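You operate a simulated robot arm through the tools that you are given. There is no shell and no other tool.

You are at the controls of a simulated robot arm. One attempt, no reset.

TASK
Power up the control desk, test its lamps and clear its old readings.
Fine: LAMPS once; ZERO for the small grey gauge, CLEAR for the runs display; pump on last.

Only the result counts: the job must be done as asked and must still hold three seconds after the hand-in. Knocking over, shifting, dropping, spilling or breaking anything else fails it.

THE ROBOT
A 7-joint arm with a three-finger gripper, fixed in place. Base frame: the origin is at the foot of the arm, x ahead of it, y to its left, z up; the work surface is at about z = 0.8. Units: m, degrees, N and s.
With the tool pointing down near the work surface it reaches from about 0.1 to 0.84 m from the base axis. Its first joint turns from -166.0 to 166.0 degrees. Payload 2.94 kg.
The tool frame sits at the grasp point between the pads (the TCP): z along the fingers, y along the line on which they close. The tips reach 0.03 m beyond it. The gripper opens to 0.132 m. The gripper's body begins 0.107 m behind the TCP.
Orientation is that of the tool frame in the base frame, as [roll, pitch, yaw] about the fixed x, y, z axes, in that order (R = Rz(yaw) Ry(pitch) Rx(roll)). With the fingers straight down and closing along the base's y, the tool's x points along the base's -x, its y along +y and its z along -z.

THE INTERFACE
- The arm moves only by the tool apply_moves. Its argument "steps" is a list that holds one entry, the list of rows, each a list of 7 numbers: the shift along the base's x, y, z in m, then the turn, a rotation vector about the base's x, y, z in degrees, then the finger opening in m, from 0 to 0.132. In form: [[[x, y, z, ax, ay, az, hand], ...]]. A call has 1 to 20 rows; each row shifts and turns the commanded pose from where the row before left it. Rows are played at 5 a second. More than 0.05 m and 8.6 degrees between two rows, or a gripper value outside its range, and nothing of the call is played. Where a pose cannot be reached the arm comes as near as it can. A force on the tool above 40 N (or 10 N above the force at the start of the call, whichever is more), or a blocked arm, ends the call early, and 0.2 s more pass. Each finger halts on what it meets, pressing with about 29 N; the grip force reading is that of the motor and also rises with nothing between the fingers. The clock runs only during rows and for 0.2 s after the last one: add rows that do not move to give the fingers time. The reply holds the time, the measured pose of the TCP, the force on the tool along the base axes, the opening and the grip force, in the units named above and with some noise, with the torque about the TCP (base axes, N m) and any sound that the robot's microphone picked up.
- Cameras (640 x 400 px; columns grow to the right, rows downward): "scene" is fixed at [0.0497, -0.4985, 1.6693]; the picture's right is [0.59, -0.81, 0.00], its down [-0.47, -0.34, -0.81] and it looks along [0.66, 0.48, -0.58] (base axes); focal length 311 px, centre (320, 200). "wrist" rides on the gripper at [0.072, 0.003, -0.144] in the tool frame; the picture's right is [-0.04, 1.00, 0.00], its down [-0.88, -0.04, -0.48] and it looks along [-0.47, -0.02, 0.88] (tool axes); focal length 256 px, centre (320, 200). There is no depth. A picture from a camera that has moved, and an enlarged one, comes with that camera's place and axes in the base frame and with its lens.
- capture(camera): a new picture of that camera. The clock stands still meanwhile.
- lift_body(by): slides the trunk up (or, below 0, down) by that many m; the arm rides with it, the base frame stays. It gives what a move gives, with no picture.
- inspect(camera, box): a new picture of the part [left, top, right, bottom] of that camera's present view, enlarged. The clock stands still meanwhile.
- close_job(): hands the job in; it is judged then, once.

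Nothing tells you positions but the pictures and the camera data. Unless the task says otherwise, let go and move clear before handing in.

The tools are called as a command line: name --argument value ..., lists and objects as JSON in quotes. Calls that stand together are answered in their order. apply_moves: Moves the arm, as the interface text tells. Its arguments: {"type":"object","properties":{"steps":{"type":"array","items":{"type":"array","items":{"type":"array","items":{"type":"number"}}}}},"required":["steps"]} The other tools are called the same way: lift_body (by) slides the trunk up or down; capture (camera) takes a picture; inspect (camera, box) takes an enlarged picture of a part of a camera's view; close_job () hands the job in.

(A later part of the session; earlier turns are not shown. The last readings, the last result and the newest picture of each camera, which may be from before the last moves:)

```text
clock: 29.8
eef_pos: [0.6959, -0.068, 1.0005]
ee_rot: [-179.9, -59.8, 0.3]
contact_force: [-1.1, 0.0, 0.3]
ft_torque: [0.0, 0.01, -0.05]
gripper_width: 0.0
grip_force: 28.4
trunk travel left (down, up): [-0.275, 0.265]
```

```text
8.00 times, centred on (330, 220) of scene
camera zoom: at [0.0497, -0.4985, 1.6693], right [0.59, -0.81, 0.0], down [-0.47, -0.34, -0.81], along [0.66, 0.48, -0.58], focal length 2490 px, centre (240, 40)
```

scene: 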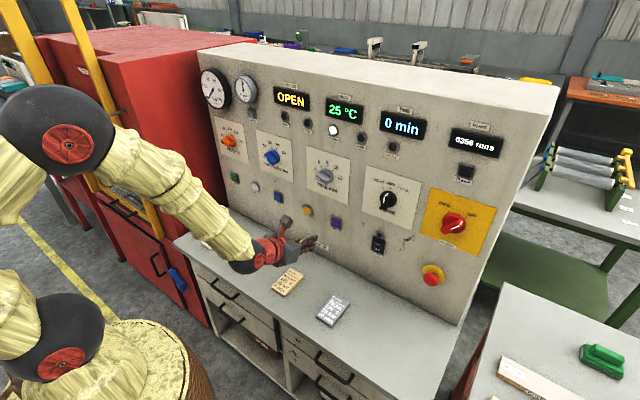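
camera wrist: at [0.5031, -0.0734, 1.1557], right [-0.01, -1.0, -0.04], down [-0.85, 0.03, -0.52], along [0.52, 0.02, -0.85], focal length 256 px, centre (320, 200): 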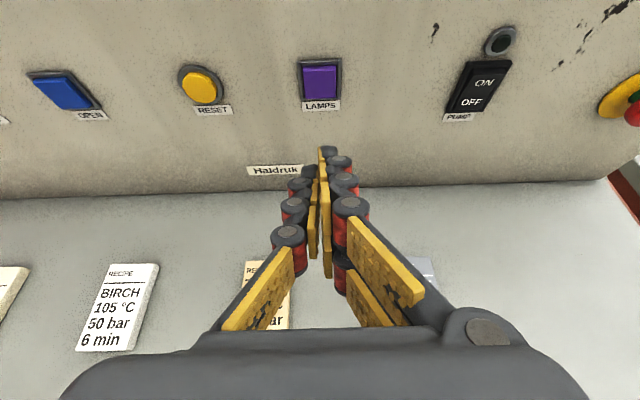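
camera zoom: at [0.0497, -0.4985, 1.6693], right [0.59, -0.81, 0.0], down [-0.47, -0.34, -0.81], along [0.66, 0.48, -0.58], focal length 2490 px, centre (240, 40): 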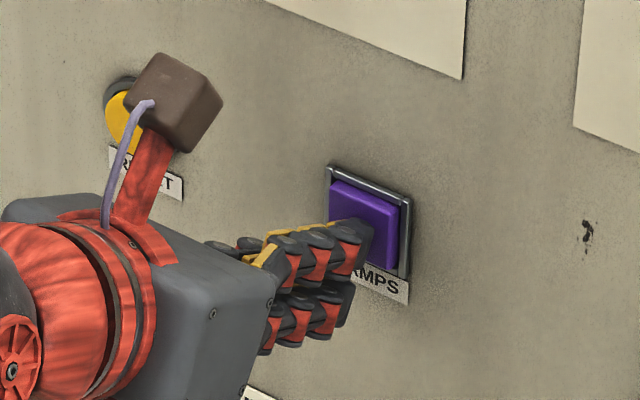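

It's just about touching. I'll keep pushing in 2 mm steps.

apply_moves --steps '[[[0.002, 0, 0, 0, 0, 0, 0], [0.002, 0, 0, 0, 0, 0, 0], [0.002, 0, 0, 0, 0, 0, 0]]]'

capture --camera "scene"

```text
clock: 30.6
eef_pos: [0.7013, -0.0692, 0.9997]
ee_rot: [-180.0, -59.8, 0.5]
contact_force: [-10.4, 0.5, 2.8]
ft_torque: [-0.05, -0.21, 0.03]
gripper_width: 0.0
grip_force: 28.6
trunk travel left (down, up): [-0.275, 0.265]
heard: click
```

```text
taken
```

scene: 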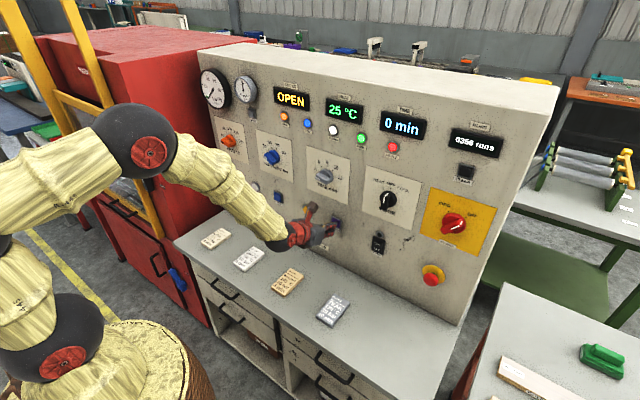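

A click, and all the lamps lit: the lamp test took. I'll back straight off in one motion so it counts once.

apply_moves --steps '[[[-0.02, 0, 0, 0, 0, 0, 0], [-0.03, 0, 0, 0, 0, 0, 0], [-0.03, 0, 0, 0, 0, 0, 0], [0, 0, 0, 0, 0, 0, 0]]]'

capture --camera "scene"

```text
clock: 31.6
eef_pos: [0.6232, -0.0699, 0.9998]
ee_rot: [180.0, -60.0, 0.5]
contact_force: [-0.2, 0.3, -0.4]
ft_torque: [0.01, -0.03, 0.03]
gripper_width: 0.0001
grip_force: 29.2
trunk travel left (down, up): [-0.275, 0.265]
```

```text
taken
```

scene: 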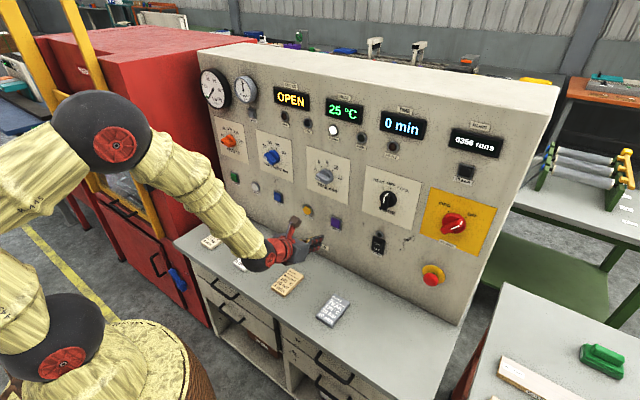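

The lamps went off again on release, as a momentary test should. Next is ZERO under the small grey gauge, high on the left. I'll raise the trunk back up, then move across.

lift_body --by 0.2

apply_moves --steps '[[[-0.003, 0.039, 0.0107, 0, 0, 0, 0], [0, 0.039, 0.0107, 0, 0, 0, 0], [0, 0.039, 0.0107, 0, -2, 0, 0], [0, 0.039, 0.0107, 0, -2, 0, 0], [0, 0.039, 0.0107, 0, -2, 0, 0], [0, 0.039, 0.0107, 0, -2, 0, 0], [0, 0.039, 0.0107, 0, -2, 0, 0], [0, 0.039, 0.0107, 0, 0, 0, 0], [0, 0.039, 0.0107, 0, 0, 0, 0], [0, 0, 0, 0, 0, 0, 0]]]'

capture --camera "wrist"

capture --camera "scene"

```text
clock: 33.7
eef_pos: [0.6239, -0.07, 1.1994]
ee_rot: [-180.0, -59.8, 0.4]
contact_force: [0.6, 0.3, 0.0]
ft_torque: [0.0, -0.01, 0.02]
gripper_width: 0.0
grip_force: 28.3
trunk travel left (down, up): [-0.475, 0.065]
```

```text
clock: 35.9
eef_pos: [0.6172, -0.0059, 1.3758]
ee_rot: [-178.6, -69.4, 0.5]
contact_force: [0.8, -0.6, 0.0]
ft_torque: [0.01, 0.02, 0.0]
gripper_width: 0.0
grip_force: 28.9
out of reach, approached as far as the arm can: row 1, 2, 3, 4, 5, 6, 7, 8, 9
trunk travel left (down, up): [-0.475, 0.065]
```

```text
taken
camera wrist: at [0.5082, -0.0144, 1.4943], right [0.02, -1.0, -0.05], down [-0.76, 0.02, -0.65], along [0.65, 0.05, -0.75], focal length 256 px, centre (320, 200)
```

wrist: 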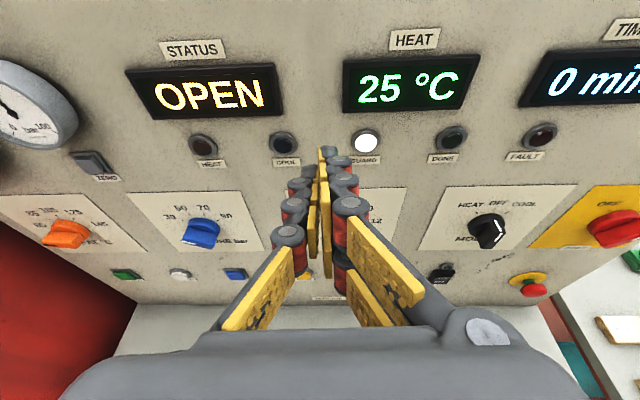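

```text
taken
```

scene: 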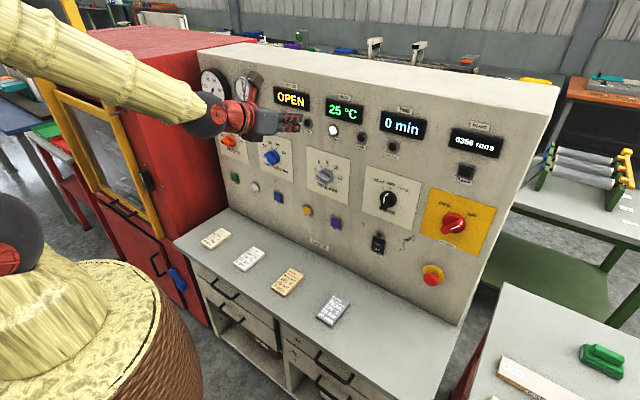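

The arm got stuck on a joint limit with the trunk this high and drifted upward; nothing was touched. Lowering the trunk again should free it, so I'll do that and then go left.

lift_body --by -0.2

apply_moves --steps '[[[0, 0.03, 0.012, 0, 0, 0, 0], [0, 0.03, 0.012, 0, 0, 0, 0], [0, 0.03, 0.012, 0, 0, 0, 0]]]'

capture --camera "scene"

```text
clock: 38.1
eef_pos: [0.6176, -0.0051, 1.1774]
ee_rot: [-178.5, -69.4, 0.6]
contact_force: [0.5, 0.3, -0.2]
ft_torque: [-0.01, 0.01, 0.03]
gripper_width: 0.0
grip_force: 28.8
trunk travel left (down, up): [-0.275, 0.265]
```

```text
clock: 38.9
eef_pos: [0.6145, 0.0245, 1.2296]
ee_rot: [-177.4, -69.0, 0.7]
contact_force: [0.9, 0.4, 0.5]
ft_torque: [0.03, -0.01, -0.04]
gripper_width: 0.0
grip_force: 29.0
out of reach, approached as far as the arm can: row 1, 2, 3
trunk travel left (down, up): [-0.275, 0.265]
```

```text
taken
```

scene: 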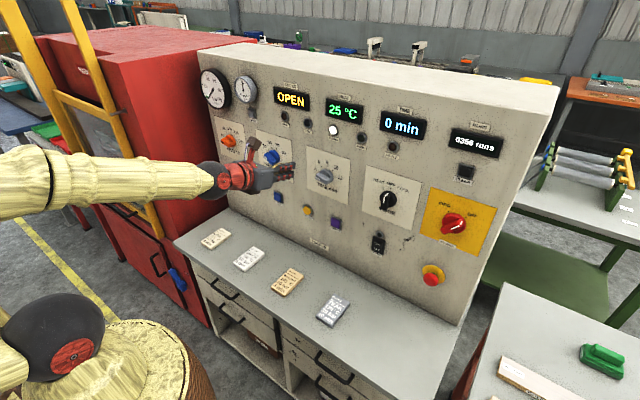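

Keeping the hand square to the panel is what strains the arm here. I'll let it yaw left (+20°) as it moves left, which is natural for the arm and still fine for pressing a button.

apply_moves --steps '[[[0, 0, 0, 0, 0, 5, 0], [0, 0.01, 0, 0, 0, 5, 0], [0, 0.02, 0, 0, 0, 5, 0], [0, 0.03, 0, 0, 0, 5, 0]]]'

capture --camera "scene"

```text
clock: 39.9
eef_pos: [0.615, 0.0858, 1.2299]
ee_rot: [-178.5, -69.3, 20.7]
contact_force: [0.5, 0.7, 0.6]
ft_torque: [-0.02, -0.04, 0.05]
gripper_width: 0.0004
grip_force: 28.2
trunk travel left (down, up): [-0.275, 0.265]
```

```text
taken
```

scene: 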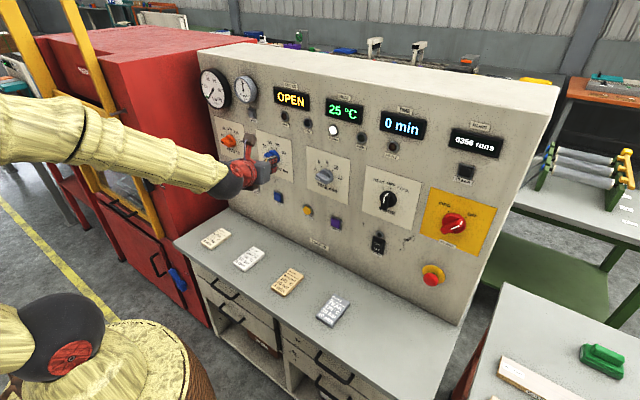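

The arm follows freely now. I'll continue left and up to just in front of ZERO.

apply_moves --steps '[[[0, 0.032, 0.011, 0, 0, 0.7, 0], [0, 0.032, 0.011, 0, 0, 0.7, 0], [0, 0.032, 0.011, 0, 0, 0.7, 0], [0, 0.032, 0.011, 0, 0, 0.7, 0], [0, 0.032, 0.011, 0, 0, 0.7, 0], [0, 0.032, 0.011, 0, 0, 0.7, 0], [0, 0, 0, 0, 0, 0, 0]]]'

capture --camera "scene"

capture --camera "wrist"

```text
clock: 41.5
eef_pos: [0.6154, 0.2764, 1.293]
ee_rot: [-178.6, -69.4, 25.0]
contact_force: [0.0, 0.1, -0.3]
ft_torque: [0.01, 0.04, 0.0]
gripper_width: 0.0001
grip_force: 27.9
trunk travel left (down, up): [-0.275, 0.265]
```

```text
taken
```

scene: 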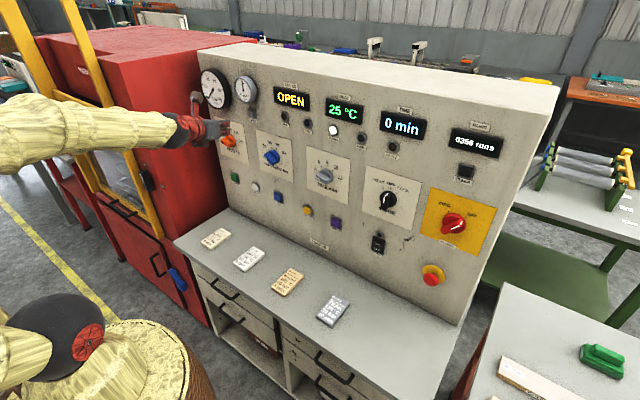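

```text
taken
camera wrist: at [0.519, 0.2239, 1.4122], right [0.43, -0.9, -0.05], down [-0.7, -0.29, -0.66], along [0.58, 0.31, -0.75], focal length 256 px, centre (320, 200)
```

wrist: 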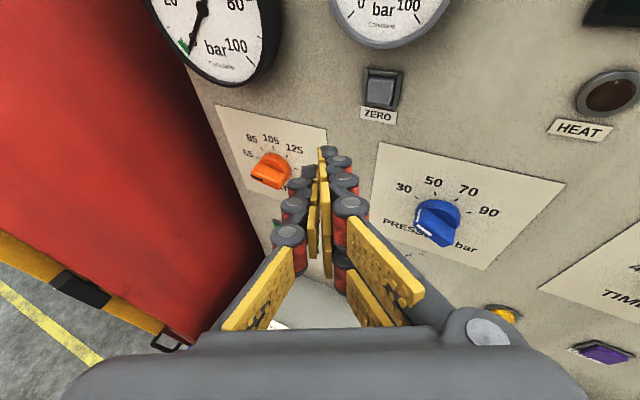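

ZERO is in view just right of the fingers. I'll zoom in for its position and for the gauges' clearance.

inspect --camera "wrist" --box '[330, 50, 442, 120]'

inspect --camera "wrist" --box '[150, 0, 470, 200]'

inspect --camera "scene" --box '[160, 50, 320, 150]'

```text
5.71 times, centred on (386, 85) of wrist
camera zoom: at [0.519, 0.2239, 1.4122], right [0.43, -0.9, -0.05], down [-0.7, -0.29, -0.66], along [0.58, 0.31, -0.75], focal length 1463 px, centre (-57, 857)
```

zoom: 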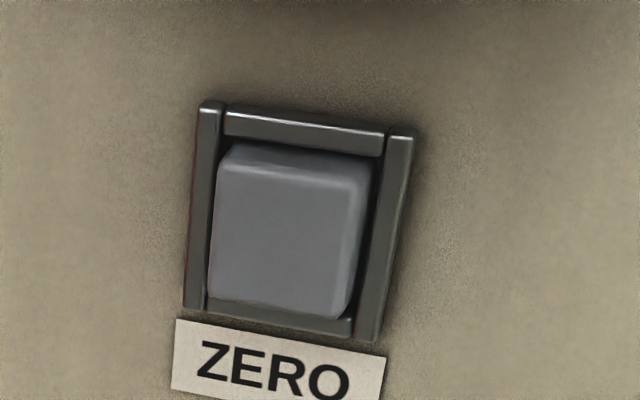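

```text
2.00 times, centred on (310, 100) of wrist
camera zoom: at [0.519, 0.2239, 1.4122], right [0.43, -0.9, -0.05], down [-0.7, -0.29, -0.66], along [0.58, 0.31, -0.75], focal length 512 px, centre (340, 400)
```

zoom: 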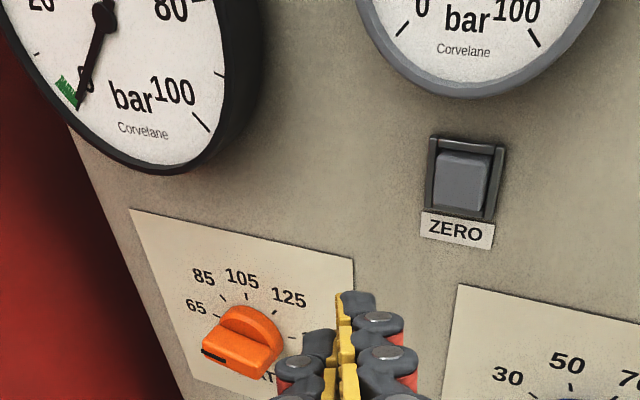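

```text
4.00 times, centred on (240, 100) of scene
camera zoom: at [0.0497, -0.4985, 1.6693], right [0.59, -0.81, 0.0], down [-0.47, -0.34, -0.81], along [0.66, 0.48, -0.58], focal length 1245 px, centre (640, 600)
```

zoom: 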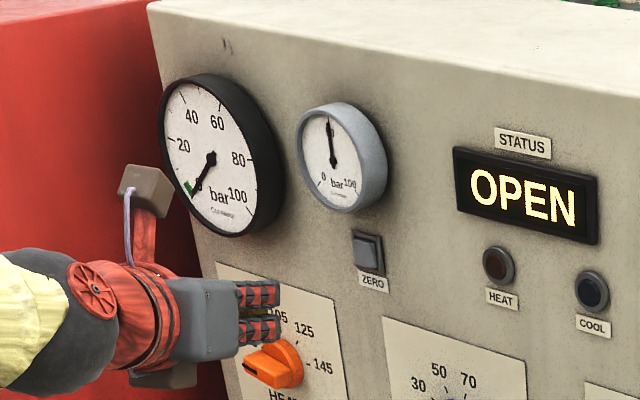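

ZERO is at y ≈ 0.274, z ≈ 1.304, and it's a smaller button. The gauge rims give about 2 cm of clearance. I'll line up and advance to about 1 cm short.

apply_moves --steps '[[[0.01, -0.0078, 0.0057, 0, 0, 0, 0], [0.03, 0, 0, 0, 0, 0, 0], [0.024, 0, 0, 0, 0, 0, 0], [0.01, 0, 0, 0, 0, 0, 0], [0, 0, 0, 0, 0, 0, 0]]]'

inspect --camera "wrist" --box '[240, 60, 400, 160]'

inspect --camera "scene" --box '[200, 60, 296, 120]'

```text
clock: 42.7
eef_pos: [0.6894, 0.2684, 1.3008]
ee_rot: [-178.6, -69.4, 24.9]
contact_force: [-0.1, -1.1, -1.7]
ft_torque: [0.01, 0.01, 0.0]
gripper_width: 0.0
grip_force: 28.5
trunk travel left (down, up): [-0.275, 0.265]
```

```text
4.00 times, centred on (320, 110) of wrist
camera zoom: at [0.5935, 0.2159, 1.4191], right [0.43, -0.9, -0.05], down [-0.7, -0.29, -0.66], along [0.58, 0.31, -0.75], focal length 1024 px, centre (320, 560)
```

zoom: 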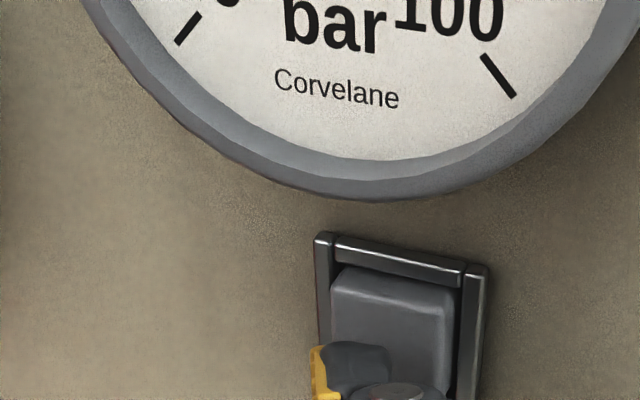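

```text
6.67 times, centred on (248, 90) of scene
camera zoom: at [0.0497, -0.4985, 1.6693], right [0.59, -0.81, 0.0], down [-0.47, -0.34, -0.81], along [0.66, 0.48, -0.58], focal length 2075 px, centre (800, 933)
```

zoom: 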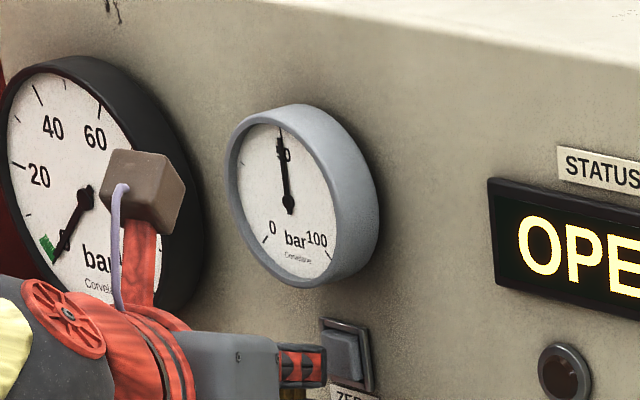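

The tip will land in the middle of the ZERO button. The grey gauge's needle sits at mid-scale now. I'll push in small steps.

apply_moves --steps '[[[0.005, 0, 0, 0, 0, 0, 0], [0.004, 0, 0, 0, 0, 0, 0], [0.002, 0, 0, 0, 0, 0, 0]]]'

inspect --camera "wrist" --box '[240, 80, 400, 180]'

```text
clock: 43.5
eef_pos: [0.7006, 0.269, 1.3012]
ee_rot: [-178.5, -69.5, 24.8]
contact_force: [-2.1, 0.5, 1.1]
ft_torque: [-0.02, -0.01, 0.03]
gripper_width: 0.0
grip_force: 28.3
trunk travel left (down, up): [-0.275, 0.265]
heard: click
```

```text
4.00 times, centred on (320, 130) of wrist
camera zoom: at [0.6042, 0.2163, 1.4188], right [0.43, -0.9, -0.05], down [-0.7, -0.29, -0.66], along [0.58, 0.31, -0.75], focal length 1024 px, centre (320, 480)
```

zoom: 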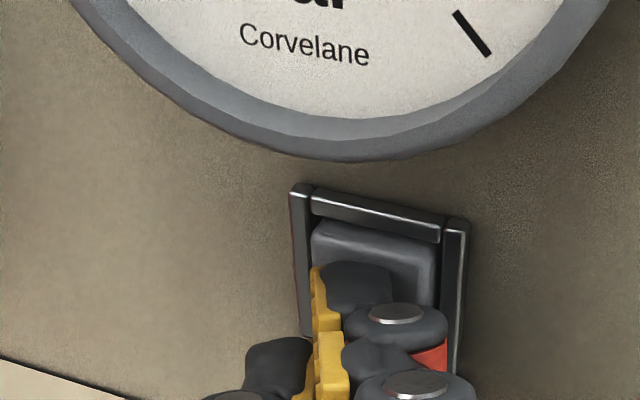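

Click heard at ZERO. I'll check the gauge before backing off.

inspect --camera "scene" --box '[200, 60, 296, 120]'

```text
6.67 times, centred on (248, 90) of scene
camera zoom: at [0.0497, -0.4985, 1.6693], right [0.59, -0.81, 0.0], down [-0.47, -0.34, -0.81], along [0.66, 0.48, -0.58], focal length 2075 px, centre (800, 933)
```

zoom: 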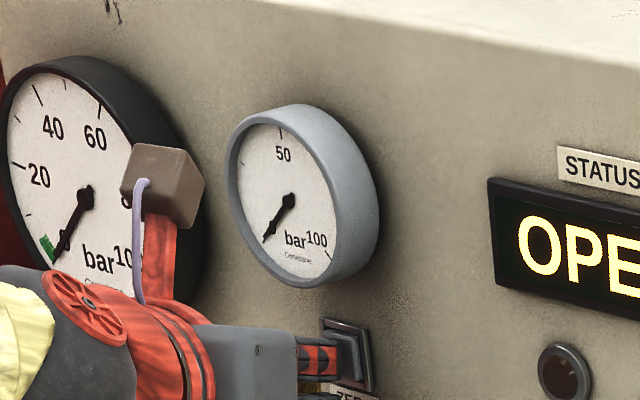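

The grey gauge's needle dropped to 0. I'll back off straight and check it stays there.

apply_moves --steps '[[[-0.02, 0, 0, 0, 0, 0, 0], [-0.03, 0, 0, 0, 0, 0, 0], [-0.035, 0, 0, 0, 0, 0, 0], [0, 0, 0, 0, 0, 0, 0]]]'

inspect --camera "scene" --box '[180, 50, 500, 250]'

inspect --camera "scene" --box '[200, 60, 296, 120]'

```text
clock: 44.5
eef_pos: [0.6151, 0.2692, 1.3006]
ee_rot: [-178.5, -69.3, 24.8]
contact_force: [0.0, 0.2, 0.6]
ft_torque: [0.0, 0.0, 0.0]
gripper_width: 0.0
grip_force: 28.1
trunk travel left (down, up): [-0.275, 0.265]
```

```text
2.00 times, centred on (340, 150) of scene
camera zoom: at [0.0497, -0.4985, 1.6693], right [0.59, -0.81, 0.0], down [-0.47, -0.34, -0.81], along [0.66, 0.48, -0.58], focal length 622 px, centre (280, 300)
```

zoom: 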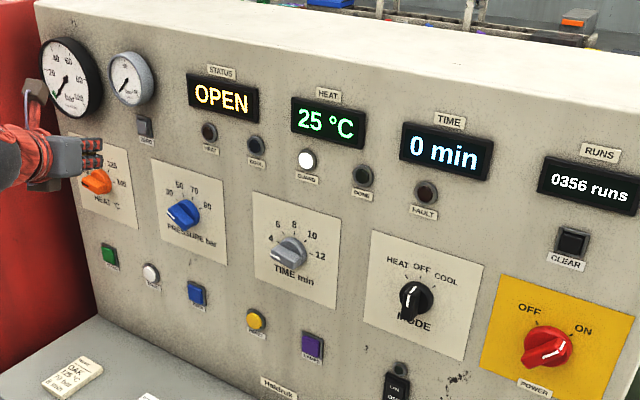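

```text
6.67 times, centred on (248, 90) of scene
camera zoom: at [0.0497, -0.4985, 1.6693], right [0.59, -0.81, 0.0], down [-0.47, -0.34, -0.81], along [0.66, 0.48, -0.58], focal length 2075 px, centre (800, 933)
```

zoom: 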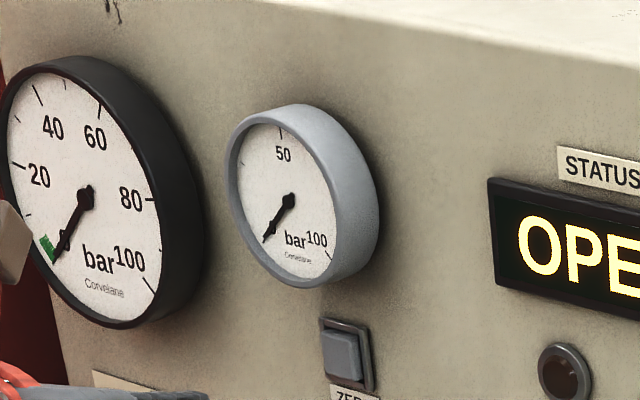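

ZERO held at 0. Next is CLEAR at the far right (about y ≈ -0.41, z ≈ 1.315). I'll sweep right at a safe distance, swinging the yaw to about -25°.

apply_moves --steps '[[[-0.005, -0.038, 0, 0, 0, -3, 0], [-0.005, -0.038, 0, 0, 0, -3, 0], [0, -0.038, 0, 0, 0, -3, 0], [0, -0.038, 0, 0, 0, -3, 0], [0, -0.038, 0, 0, 0, -3, 0], [0, -0.038, 0, 0, 0, -3, 0], [0, -0.038, 0, 0, 0, -3, 0], [0, -0.038, 0, 0, 0, -3, 0], [0, -0.038, 0, 0, 0, -3, 0]]]'

capture --camera "scene"

```text
clock: 46.5
eef_pos: [0.6058, -0.0739, 1.3018]
ee_rot: [-178.5, -69.5, -2.2]
contact_force: [0.9, 0.0, -0.9]
ft_torque: [0.03, -0.02, 0.0]
gripper_width: 0.0
grip_force: 29.1
trunk travel left (down, up): [-0.275, 0.265]
```

```text
taken
```

scene: 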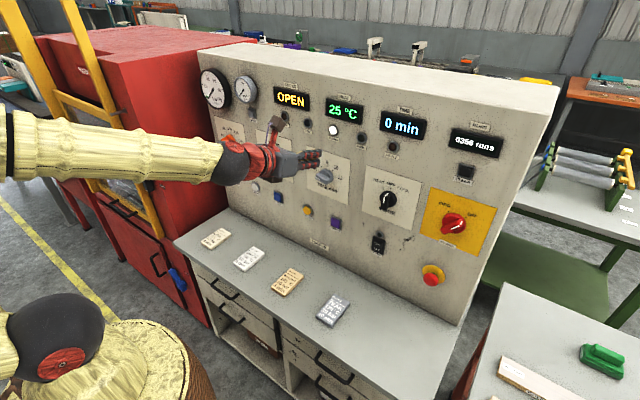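

That went smoothly. I'll continue right to the front of CLEAR.

apply_moves --steps '[[[0, -0.036, 0.001, 0, 0, -2.8, 0], [0, -0.036, 0.001, 0, 0, -2.8, 0], [0, -0.036, 0.001, 0, 0, -2.8, 0], [0, -0.036, 0.001, 0, 0, -2.8, 0], [0, -0.036, 0.001, 0, 0, -2.8, 0], [0, -0.036, 0.001, 0, 0, -2.8, 0], [0, -0.036, 0.001, 0, 0, -2.8, 0], [0, -0.036, 0.001, 0, 0, -2.8, 0], [0, -0.036, 0.001, 0, 0, -2.8, 0], [0, 0, 0, 0, 0, 0, 0]]]'

capture --camera "scene"

capture --camera "wrist"

```text
clock: 48.7
eef_pos: [0.6044, -0.3968, 1.3111]
ee_rot: [-178.6, -69.4, -27.4]
contact_force: [-0.3, 0.9, 0.1]
ft_torque: [-0.02, 0.02, 0.02]
gripper_width: 0.0
grip_force: 28.9
trunk travel left (down, up): [-0.275, 0.265]
```

```text
taken
```

scene: 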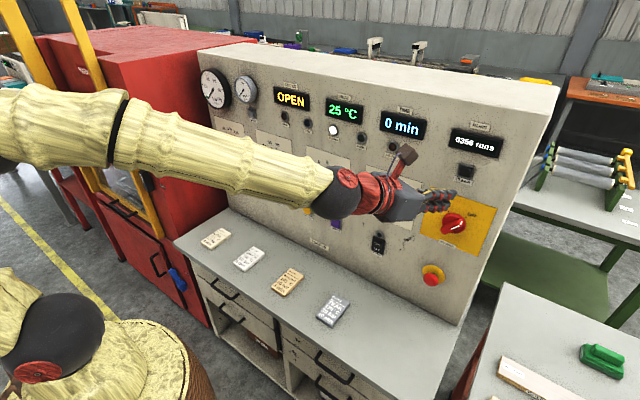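

```text
taken
camera wrist: at [0.5037, -0.3548, 1.4294], right [-0.45, -0.89, -0.05], down [-0.66, 0.37, -0.66], along [0.6, -0.26, -0.75], focal length 256 px, centre (320, 200)
```

wrist: 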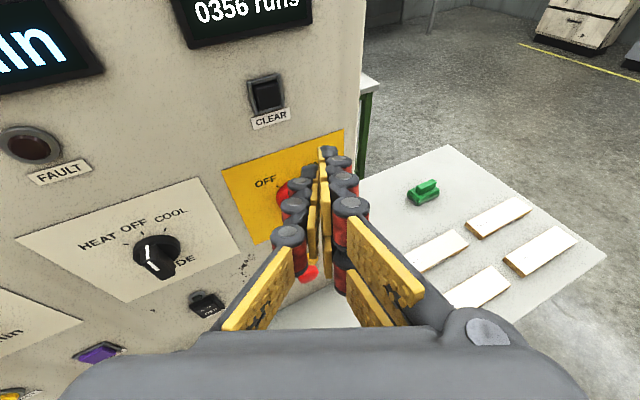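

CLEAR is in view just left of the fingers. I'll zoom in to aim.

inspect --camera "wrist" --box '[210, 60, 322, 130]'

```text
5.71 times, centred on (266, 95) of wrist
camera zoom: at [0.5037, -0.3548, 1.4294], right [-0.45, -0.89, -0.05], down [-0.66, 0.37, -0.66], along [0.6, -0.26, -0.75], focal length 1463 px, centre (629, 800)
```

zoom: 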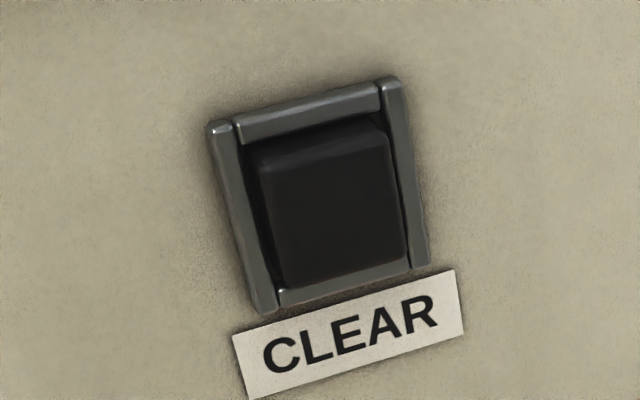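

CLEAR's centre is at y ≈ -0.411, z ≈ 1.3135. I'll align and advance to about 1 cm short.

apply_moves --steps '[[[0.01, -0.0037, 0.0014, 0, 0, 0, 0], [0.03, 0, 0, 0, 0, 0, 0], [0.03, 0, 0, 0, 0, 0, 0], [0.02, 0, 0, 0, 0, 0, 0], [0, 0, 0, 0, 0, 0, 0]]]'

inspect --camera "wrist" --box '[240, 80, 400, 180]'

inspect --camera "scene" --box '[410, 120, 522, 190]'

```text
clock: 49.9
eef_pos: [0.6947, -0.4024, 1.3123]
ee_rot: [-178.5, -69.4, -27.3]
contact_force: [0.3, 0.3, -1.0]
ft_torque: [0.02, 0.02, -0.01]
gripper_width: 0.0
grip_force: 27.9
trunk travel left (down, up): [-0.275, 0.265]
```

```text
4.00 times, centred on (320, 130) of wrist
camera zoom: at [0.5952, -0.359, 1.4304], right [-0.45, -0.89, -0.05], down [-0.66, 0.37, -0.66], along [0.6, -0.26, -0.75], focal length 1024 px, centre (320, 480)
```

zoom: 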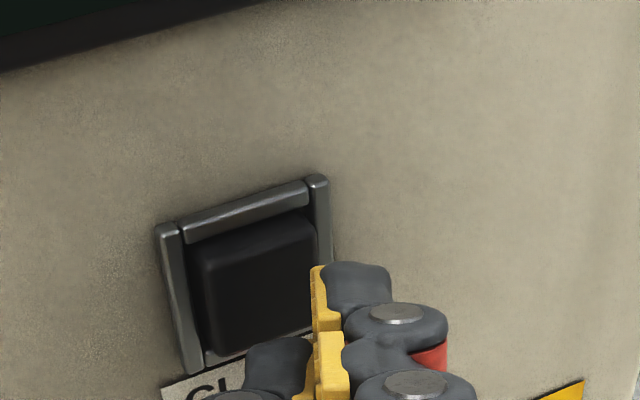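

```text
5.71 times, centred on (466, 155) of scene
camera zoom: at [0.0497, -0.4985, 1.6693], right [0.59, -0.81, 0.0], down [-0.47, -0.34, -0.81], along [0.66, 0.48, -0.58], focal length 1778 px, centre (-514, 457)
```

zoom: 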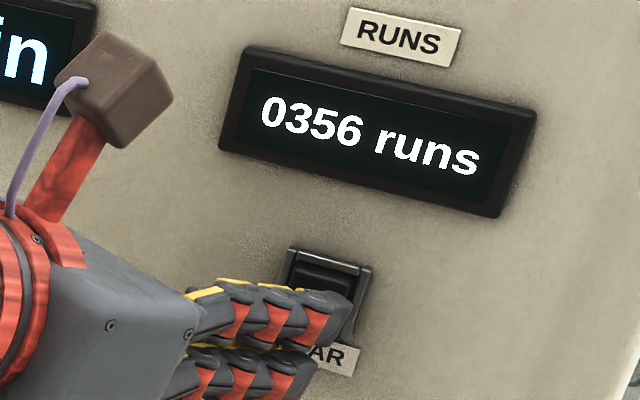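

Alignment is within 2 mm. I'll nudge and push CLEAR in small steps.

apply_moves --steps '[[[0.004, 0.0015, 0, 0, 0, 0, 0], [0.004, 0, 0, 0, 0, 0, 0], [0.003, 0, 0, 0, 0, 0, 0]]]'

inspect --camera "scene" --box '[410, 120, 522, 190]'

inspect --camera "wrist" --box '[240, 80, 400, 180]'

```text
clock: 50.7
eef_pos: [0.705, -0.4004, 1.3111]
ee_rot: [-178.5, -69.4, -27.4]
contact_force: [-3.6, 0.9, -0.6]
ft_torque: [0.0, 0.04, -0.02]
gripper_width: 0.0059
grip_force: 28.6
trunk travel left (down, up): [-0.275, 0.265]
heard: click
```

```text
5.71 times, centred on (466, 155) of scene
camera zoom: at [0.0497, -0.4985, 1.6693], right [0.59, -0.81, 0.0], down [-0.47, -0.34, -0.81], along [0.66, 0.48, -0.58], focal length 1778 px, centre (-514, 457)
```

zoom: 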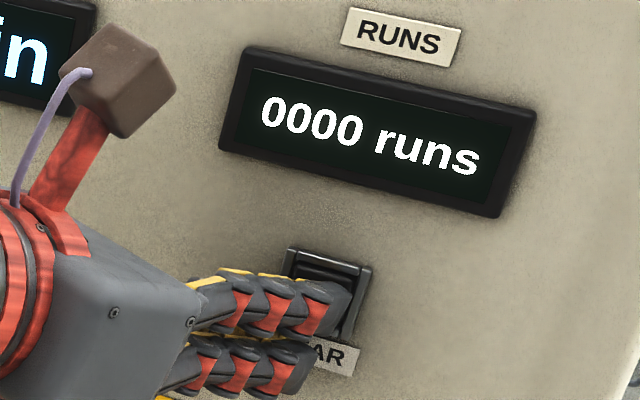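

```text
4.00 times, centred on (320, 130) of wrist
camera zoom: at [0.6058, -0.3567, 1.429], right [-0.45, -0.89, -0.05], down [-0.66, 0.37, -0.65], along [0.6, -0.26, -0.75], focal length 1024 px, centre (320, 480)
```

zoom: 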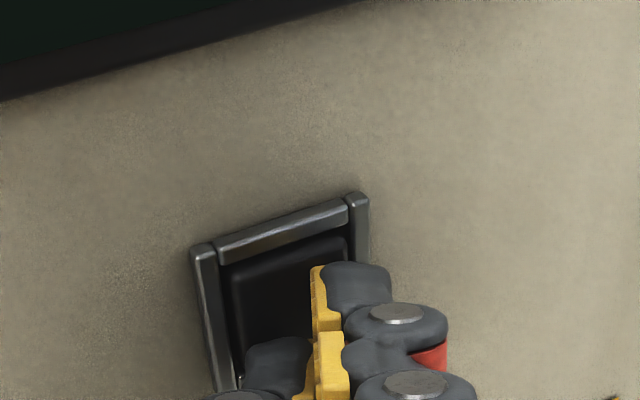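

CLEAR clicked and RUNS now reads 0000. I'll back straight off, then square the hand and move left towards the pump switch's column.

apply_moves --steps '[[[-0.02, 0, 0, 0, 0, 0, 0], [-0.035, 0, 0, 0, 0, 0, 0], [-0.04, 0, 0, 0, 0, 0, 0], [0, 0, 0, 0, 0, 0, 0]]]'

apply_moves --steps '[[[0, 0.022, 0, 0, 0, 3.4, 0], [0, 0.022, 0, 0, 0, 3.4, 0], [0, 0.022, 0, 0, 0, 3.4, 0], [0, 0.022, 0, 0, 0, 3.4, 0], [0, 0.022, 0, 0, 0, 3.4, 0], [0, 0.022, 0, 0, 0, 3.4, 0], [0, 0.022, 0, 0, 0, 3.4, 0], [0, 0.022, 0, 0, 0, 3.4, 0], [0, 0, 0, 0, 2.5, 0, 0], [0, 0, 0, 0, 2.5, 0, 0], [0, 0, 0, 0, 2.5, 0, 0], [0, 0, 0, 0, 2.5, 0, 0], [0, 0, 0, 0, 0, 0, 0]]]'

capture --camera "scene"

capture --camera "wrist"

```text
clock: 51.7
eef_pos: [0.6128, -0.3999, 1.3102]
ee_rot: [-178.5, -69.4, -27.3]
contact_force: [-0.3, -0.1, 0.5]
ft_torque: [0.02, 0.01, 0.02]
gripper_width: 0.0001
grip_force: 29.1
trunk travel left (down, up): [-0.275, 0.265]
```

```text
clock: 54.5
eef_pos: [0.612, -0.2231, 1.3124]
ee_rot: [-178.6, -59.4, -0.2]
contact_force: [0.3, 1.3, 0.1]
ft_torque: [0.02, 0.01, -0.05]
gripper_width: 0.0002
grip_force: 29.1
trunk travel left (down, up): [-0.275, 0.265]
```

```text
taken
```

scene: 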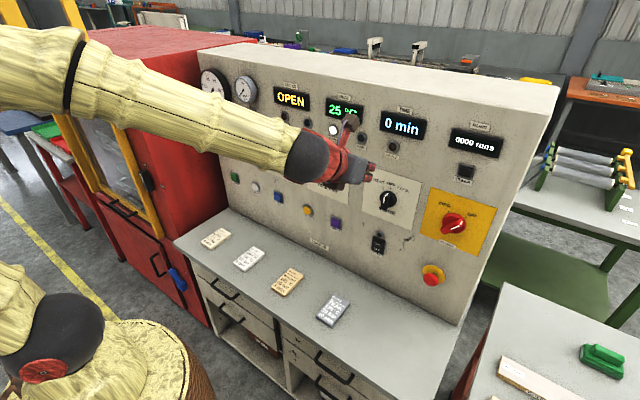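

```text
taken
camera wrist: at [0.5248, -0.2303, 1.4467], right [0.0, -1.0, -0.05], down [-0.86, 0.03, -0.51], along [0.51, 0.04, -0.86], focal length 256 px, centre (320, 200)
```

wrist: 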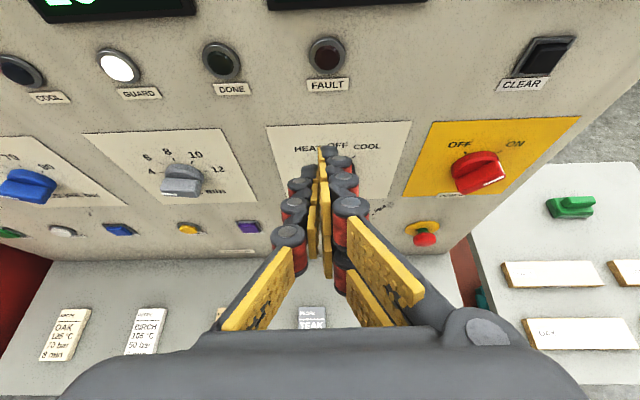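

The RUNS display still reads 0000. I'll lower the trunk 0.2 m to reach the pump rocker comfortably; the hand is well clear of the panel.

lift_body --by -0.2

capture --camera "scene"

capture --camera "wrist"

inspect --camera "wrist" --box '[272, 90, 400, 170]'

```text
clock: 56.7
eef_pos: [0.6111, -0.2229, 1.1123]
ee_rot: [-178.5, -59.4, -0.1]
contact_force: [0.1, 0.7, -0.1]
ft_torque: [-0.03, 0.02, -0.02]
gripper_width: 0.0
grip_force: 28.7
trunk travel left (down, up): [-0.075, 0.465]
```

```text
taken
```

scene: 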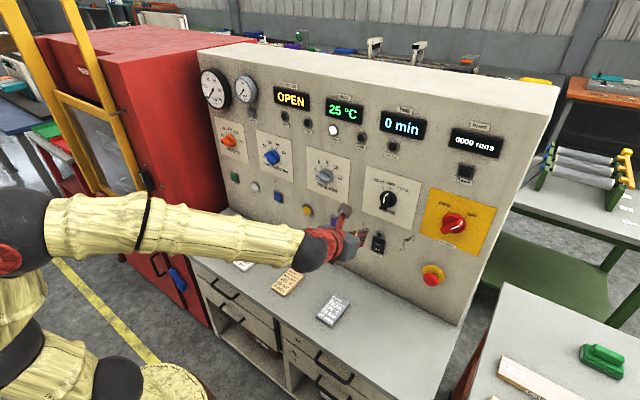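

```text
taken
camera wrist: at [0.5247, -0.2303, 1.247], right [0.0, -1.0, -0.05], down [-0.86, 0.03, -0.51], along [0.52, 0.04, -0.86], focal length 256 px, centre (320, 200)
```

wrist: 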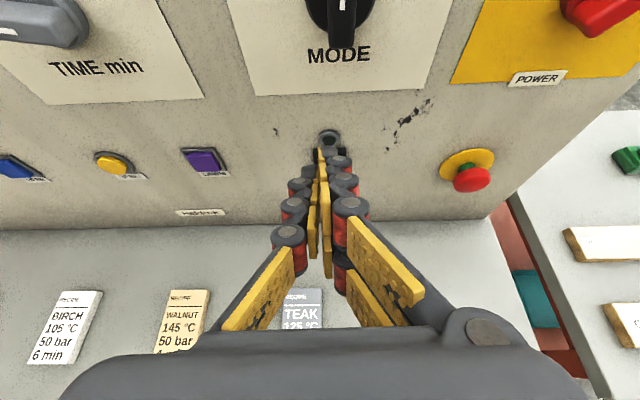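

```text
5.00 times, centred on (336, 130) of wrist
camera zoom: at [0.5247, -0.2303, 1.247], right [0.0, -1.0, -0.05], down [-0.86, 0.03, -0.51], along [0.52, 0.04, -0.86], focal length 1280 px, centre (240, 550)
```

zoom: 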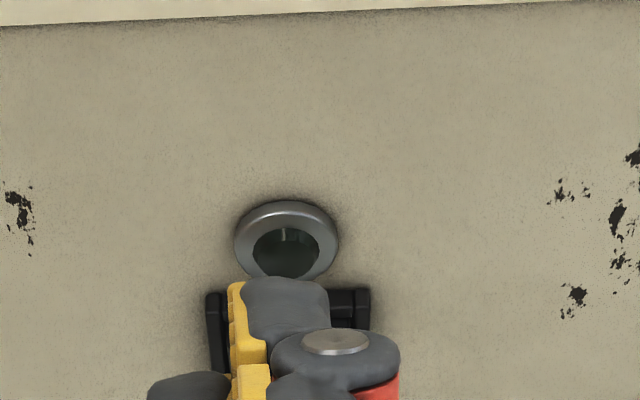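

The fingers hide the rocker from here. I'll come down 8 cm, still 10 cm back from the panel, to see it.

apply_moves --steps '[[[-0.005, 0, -0.03, 0, 0, 0, 0], [-0.005, 0, -0.03, 0, 0, 0, 0], [-0.005, 0, -0.03, 0, 0, 0, 0], [0, 0, 0, 0, 0, 0, 0]]]'

capture --camera "wrist"

inspect --camera "wrist" --box '[272, 50, 400, 130]'

inspect --camera "scene" --box '[320, 200, 416, 260]'

```text
clock: 57.7
eef_pos: [0.596, -0.2233, 1.0215]
ee_rot: [-178.6, -59.5, -0.1]
contact_force: [-0.1, 1.2, 0.2]
ft_torque: [0.0, -0.01, 0.04]
gripper_width: 0.0001
grip_force: 28.1
trunk travel left (down, up): [-0.075, 0.465]
```

```text
taken
camera wrist: at [0.5094, -0.2306, 1.1577], right [0.0, -1.0, -0.05], down [-0.86, 0.03, -0.51], along [0.51, 0.04, -0.86], focal length 256 px, centre (320, 200)
```

wrist: 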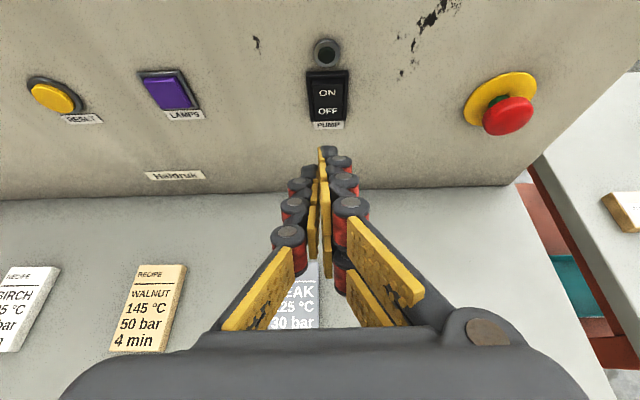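

```text
5.00 times, centred on (336, 90) of wrist
camera zoom: at [0.5094, -0.2306, 1.1577], right [0.0, -1.0, -0.05], down [-0.86, 0.03, -0.51], along [0.51, 0.04, -0.86], focal length 1280 px, centre (240, 750)
```

zoom: 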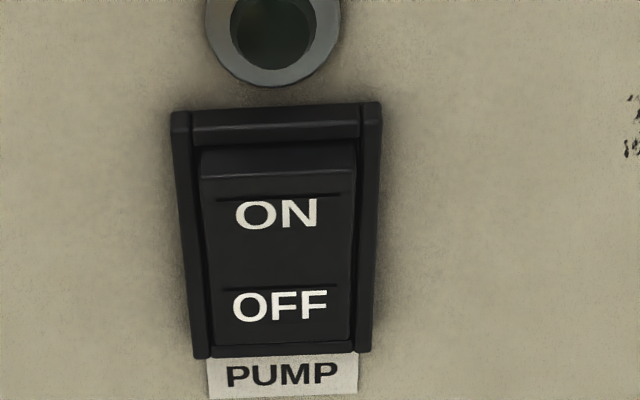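

```text
6.67 times, centred on (368, 230) of scene
camera zoom: at [0.0497, -0.4985, 1.6693], right [0.59, -0.81, 0.0], down [-0.47, -0.34, -0.81], along [0.66, 0.48, -0.58], focal length 2075 px, centre (0, 0)
```

zoom: 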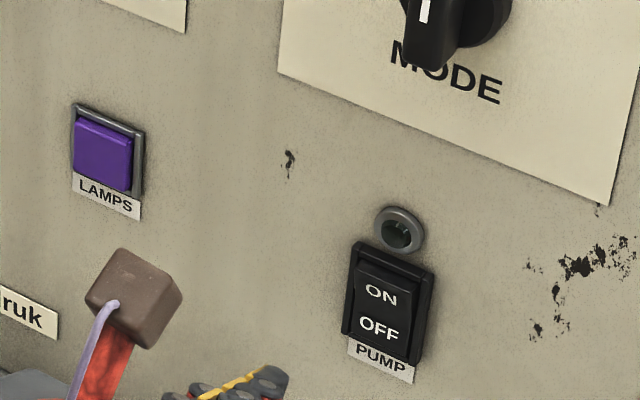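

The rocker is in clear view: ON is the upper half, at y ≈ -0.231, z ≈ 0.99, with the pump lamp just above. I'll line up on the ON half and come within about 1 cm.

apply_moves --steps '[[[0.01, -0.002, -0.0335, 0, 0, 0, 0], [0.03, 0, 0, 0, 0, 0, 0], [0.03, 0, 0, 0, 0, 0, 0], [0.017, 0, 0, 0, 0, 0, 0], [0, 0, 0, 0, 0, 0, 0]]]'

inspect --camera "wrist" --box '[240, 70, 400, 170]'

inspect --camera "scene" --box '[340, 215, 420, 265]'

```text
clock: 58.9
eef_pos: [0.6864, -0.2244, 0.9882]
ee_rot: [-178.6, -59.4, -0.1]
contact_force: [0.2, -0.3, 0.0]
ft_torque: [0.01, 0.0, 0.01]
gripper_width: 0.0002
grip_force: 28.1
trunk travel left (down, up): [-0.075, 0.465]
```

```text
4.00 times, centred on (320, 120) of wrist
camera zoom: at [0.5979, -0.2318, 1.1231], right [0.0, -1.0, -0.05], down [-0.86, 0.03, -0.51], along [0.51, 0.04, -0.86], focal length 1024 px, centre (320, 520)
```

zoom: 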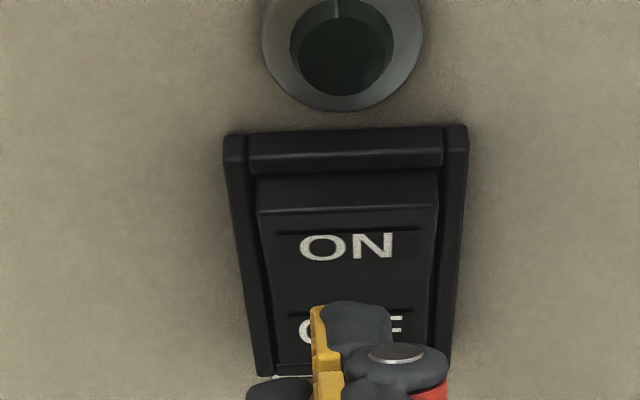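

```text
8.00 times, centred on (380, 240) of scene
camera zoom: at [0.0497, -0.4985, 1.6693], right [0.59, -0.81, 0.0], down [-0.47, -0.34, -0.81], along [0.66, 0.48, -0.58], focal length 2490 px, centre (-160, -120)
```

zoom: 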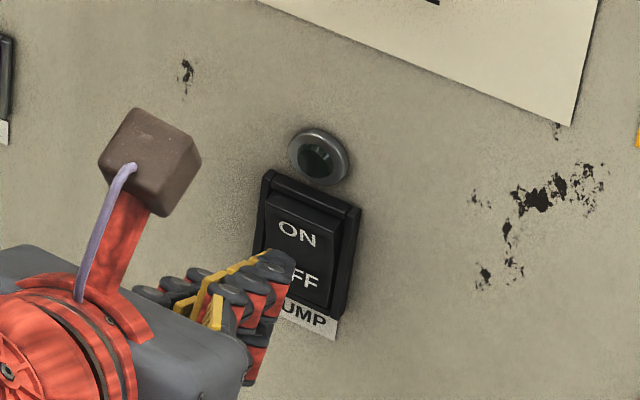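

The tip would land slightly low on the ON half, so I'll raise it 3.5 mm and then push in gently.

apply_moves --steps '[[[0, 0, 0.0035, 0, 0, 0, 0], [0.004, 0, 0, 0, 0, 0, 0], [0.003, 0, 0, 0, 0, 0, 0], [0.003, 0, 0, 0, 0, 0, 0]]]'

inspect --camera "wrist" --box '[240, 80, 400, 180]'

inspect --camera "scene" --box '[340, 215, 420, 265]'

```text
clock: 59.9
eef_pos: [0.6939, -0.2252, 0.9927]
ee_rot: [-178.6, -59.3, -0.2]
contact_force: [0.1, 0.2, 0.5]
ft_torque: [0.0, 0.0, -0.02]
gripper_width: 0.0002
grip_force: 28.5
trunk travel left (down, up): [-0.075, 0.465]
```

```text
4.00 times, centred on (320, 130) of wrist
camera zoom: at [0.6066, -0.2326, 1.127], right [0.0, -1.0, -0.05], down [-0.86, 0.03, -0.51], along [0.51, 0.04, -0.86], focal length 1024 px, centre (320, 480)
```

zoom: 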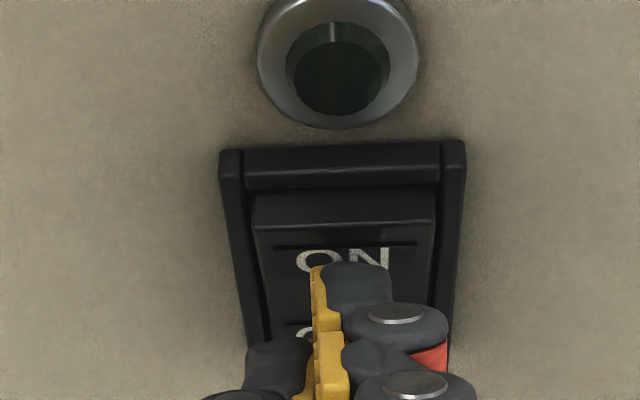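

```text
8.00 times, centred on (380, 240) of scene
camera zoom: at [0.0497, -0.4985, 1.6693], right [0.59, -0.81, 0.0], down [-0.47, -0.34, -0.81], along [0.66, 0.48, -0.58], focal length 2490 px, centre (-160, -120)
```

zoom: 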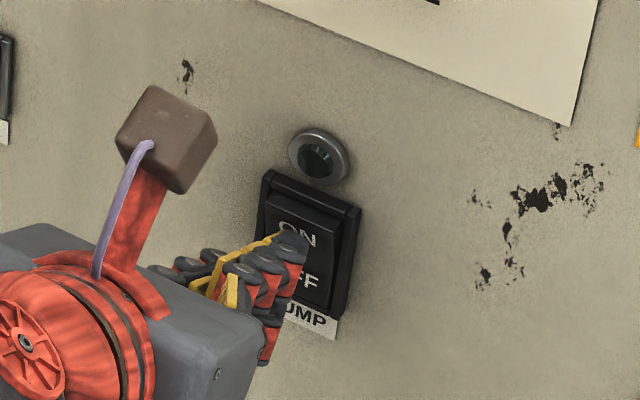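

There's no contact yet and the tip is on the lower edge of the ON text. I'll continue in 2 mm steps.

apply_moves --steps '[[[0.002, 0, 0, 0, 0, 0, 0], [0.002, 0, 0, 0, 0, 0, 0], [0.002, 0, 0, 0, 0, 0, 0]]]'

inspect --camera "wrist" --box '[240, 80, 400, 180]'

inspect --camera "scene" --box '[340, 215, 420, 265]'

```text
clock: 60.7
eef_pos: [0.6963, -0.2255, 0.9914]
ee_rot: [-178.7, -59.5, -0.2]
contact_force: [-24.4, 0.5, -0.3]
ft_torque: [-0.14, -0.13, -0.03]
gripper_width: 0.0001
grip_force: 28.6
trunk travel left (down, up): [-0.075, 0.465]
heard: click
```

```text
4.00 times, centred on (320, 130) of wrist
camera zoom: at [0.6102, -0.2326, 1.1266], right [0.0, -1.0, -0.05], down [-0.86, 0.03, -0.51], along [0.51, 0.04, -0.86], focal length 1024 px, centre (320, 480)
```

zoom: 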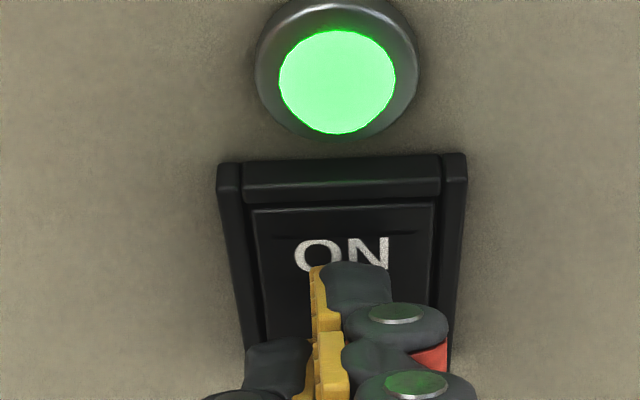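

```text
8.00 times, centred on (380, 240) of scene
camera zoom: at [0.0497, -0.4985, 1.6693], right [0.59, -0.81, 0.0], down [-0.47, -0.34, -0.81], along [0.66, 0.48, -0.58], focal length 2490 px, centre (-160, -120)
```

zoom: 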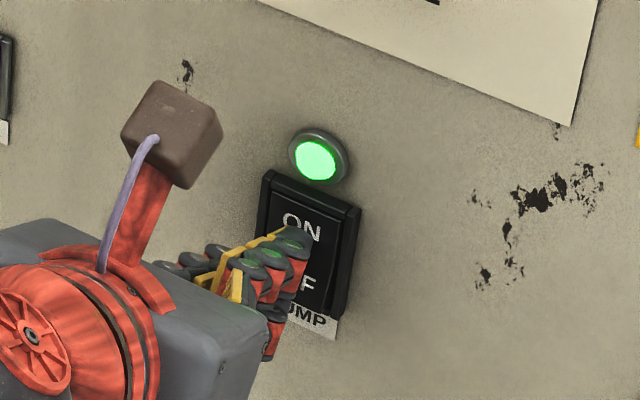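

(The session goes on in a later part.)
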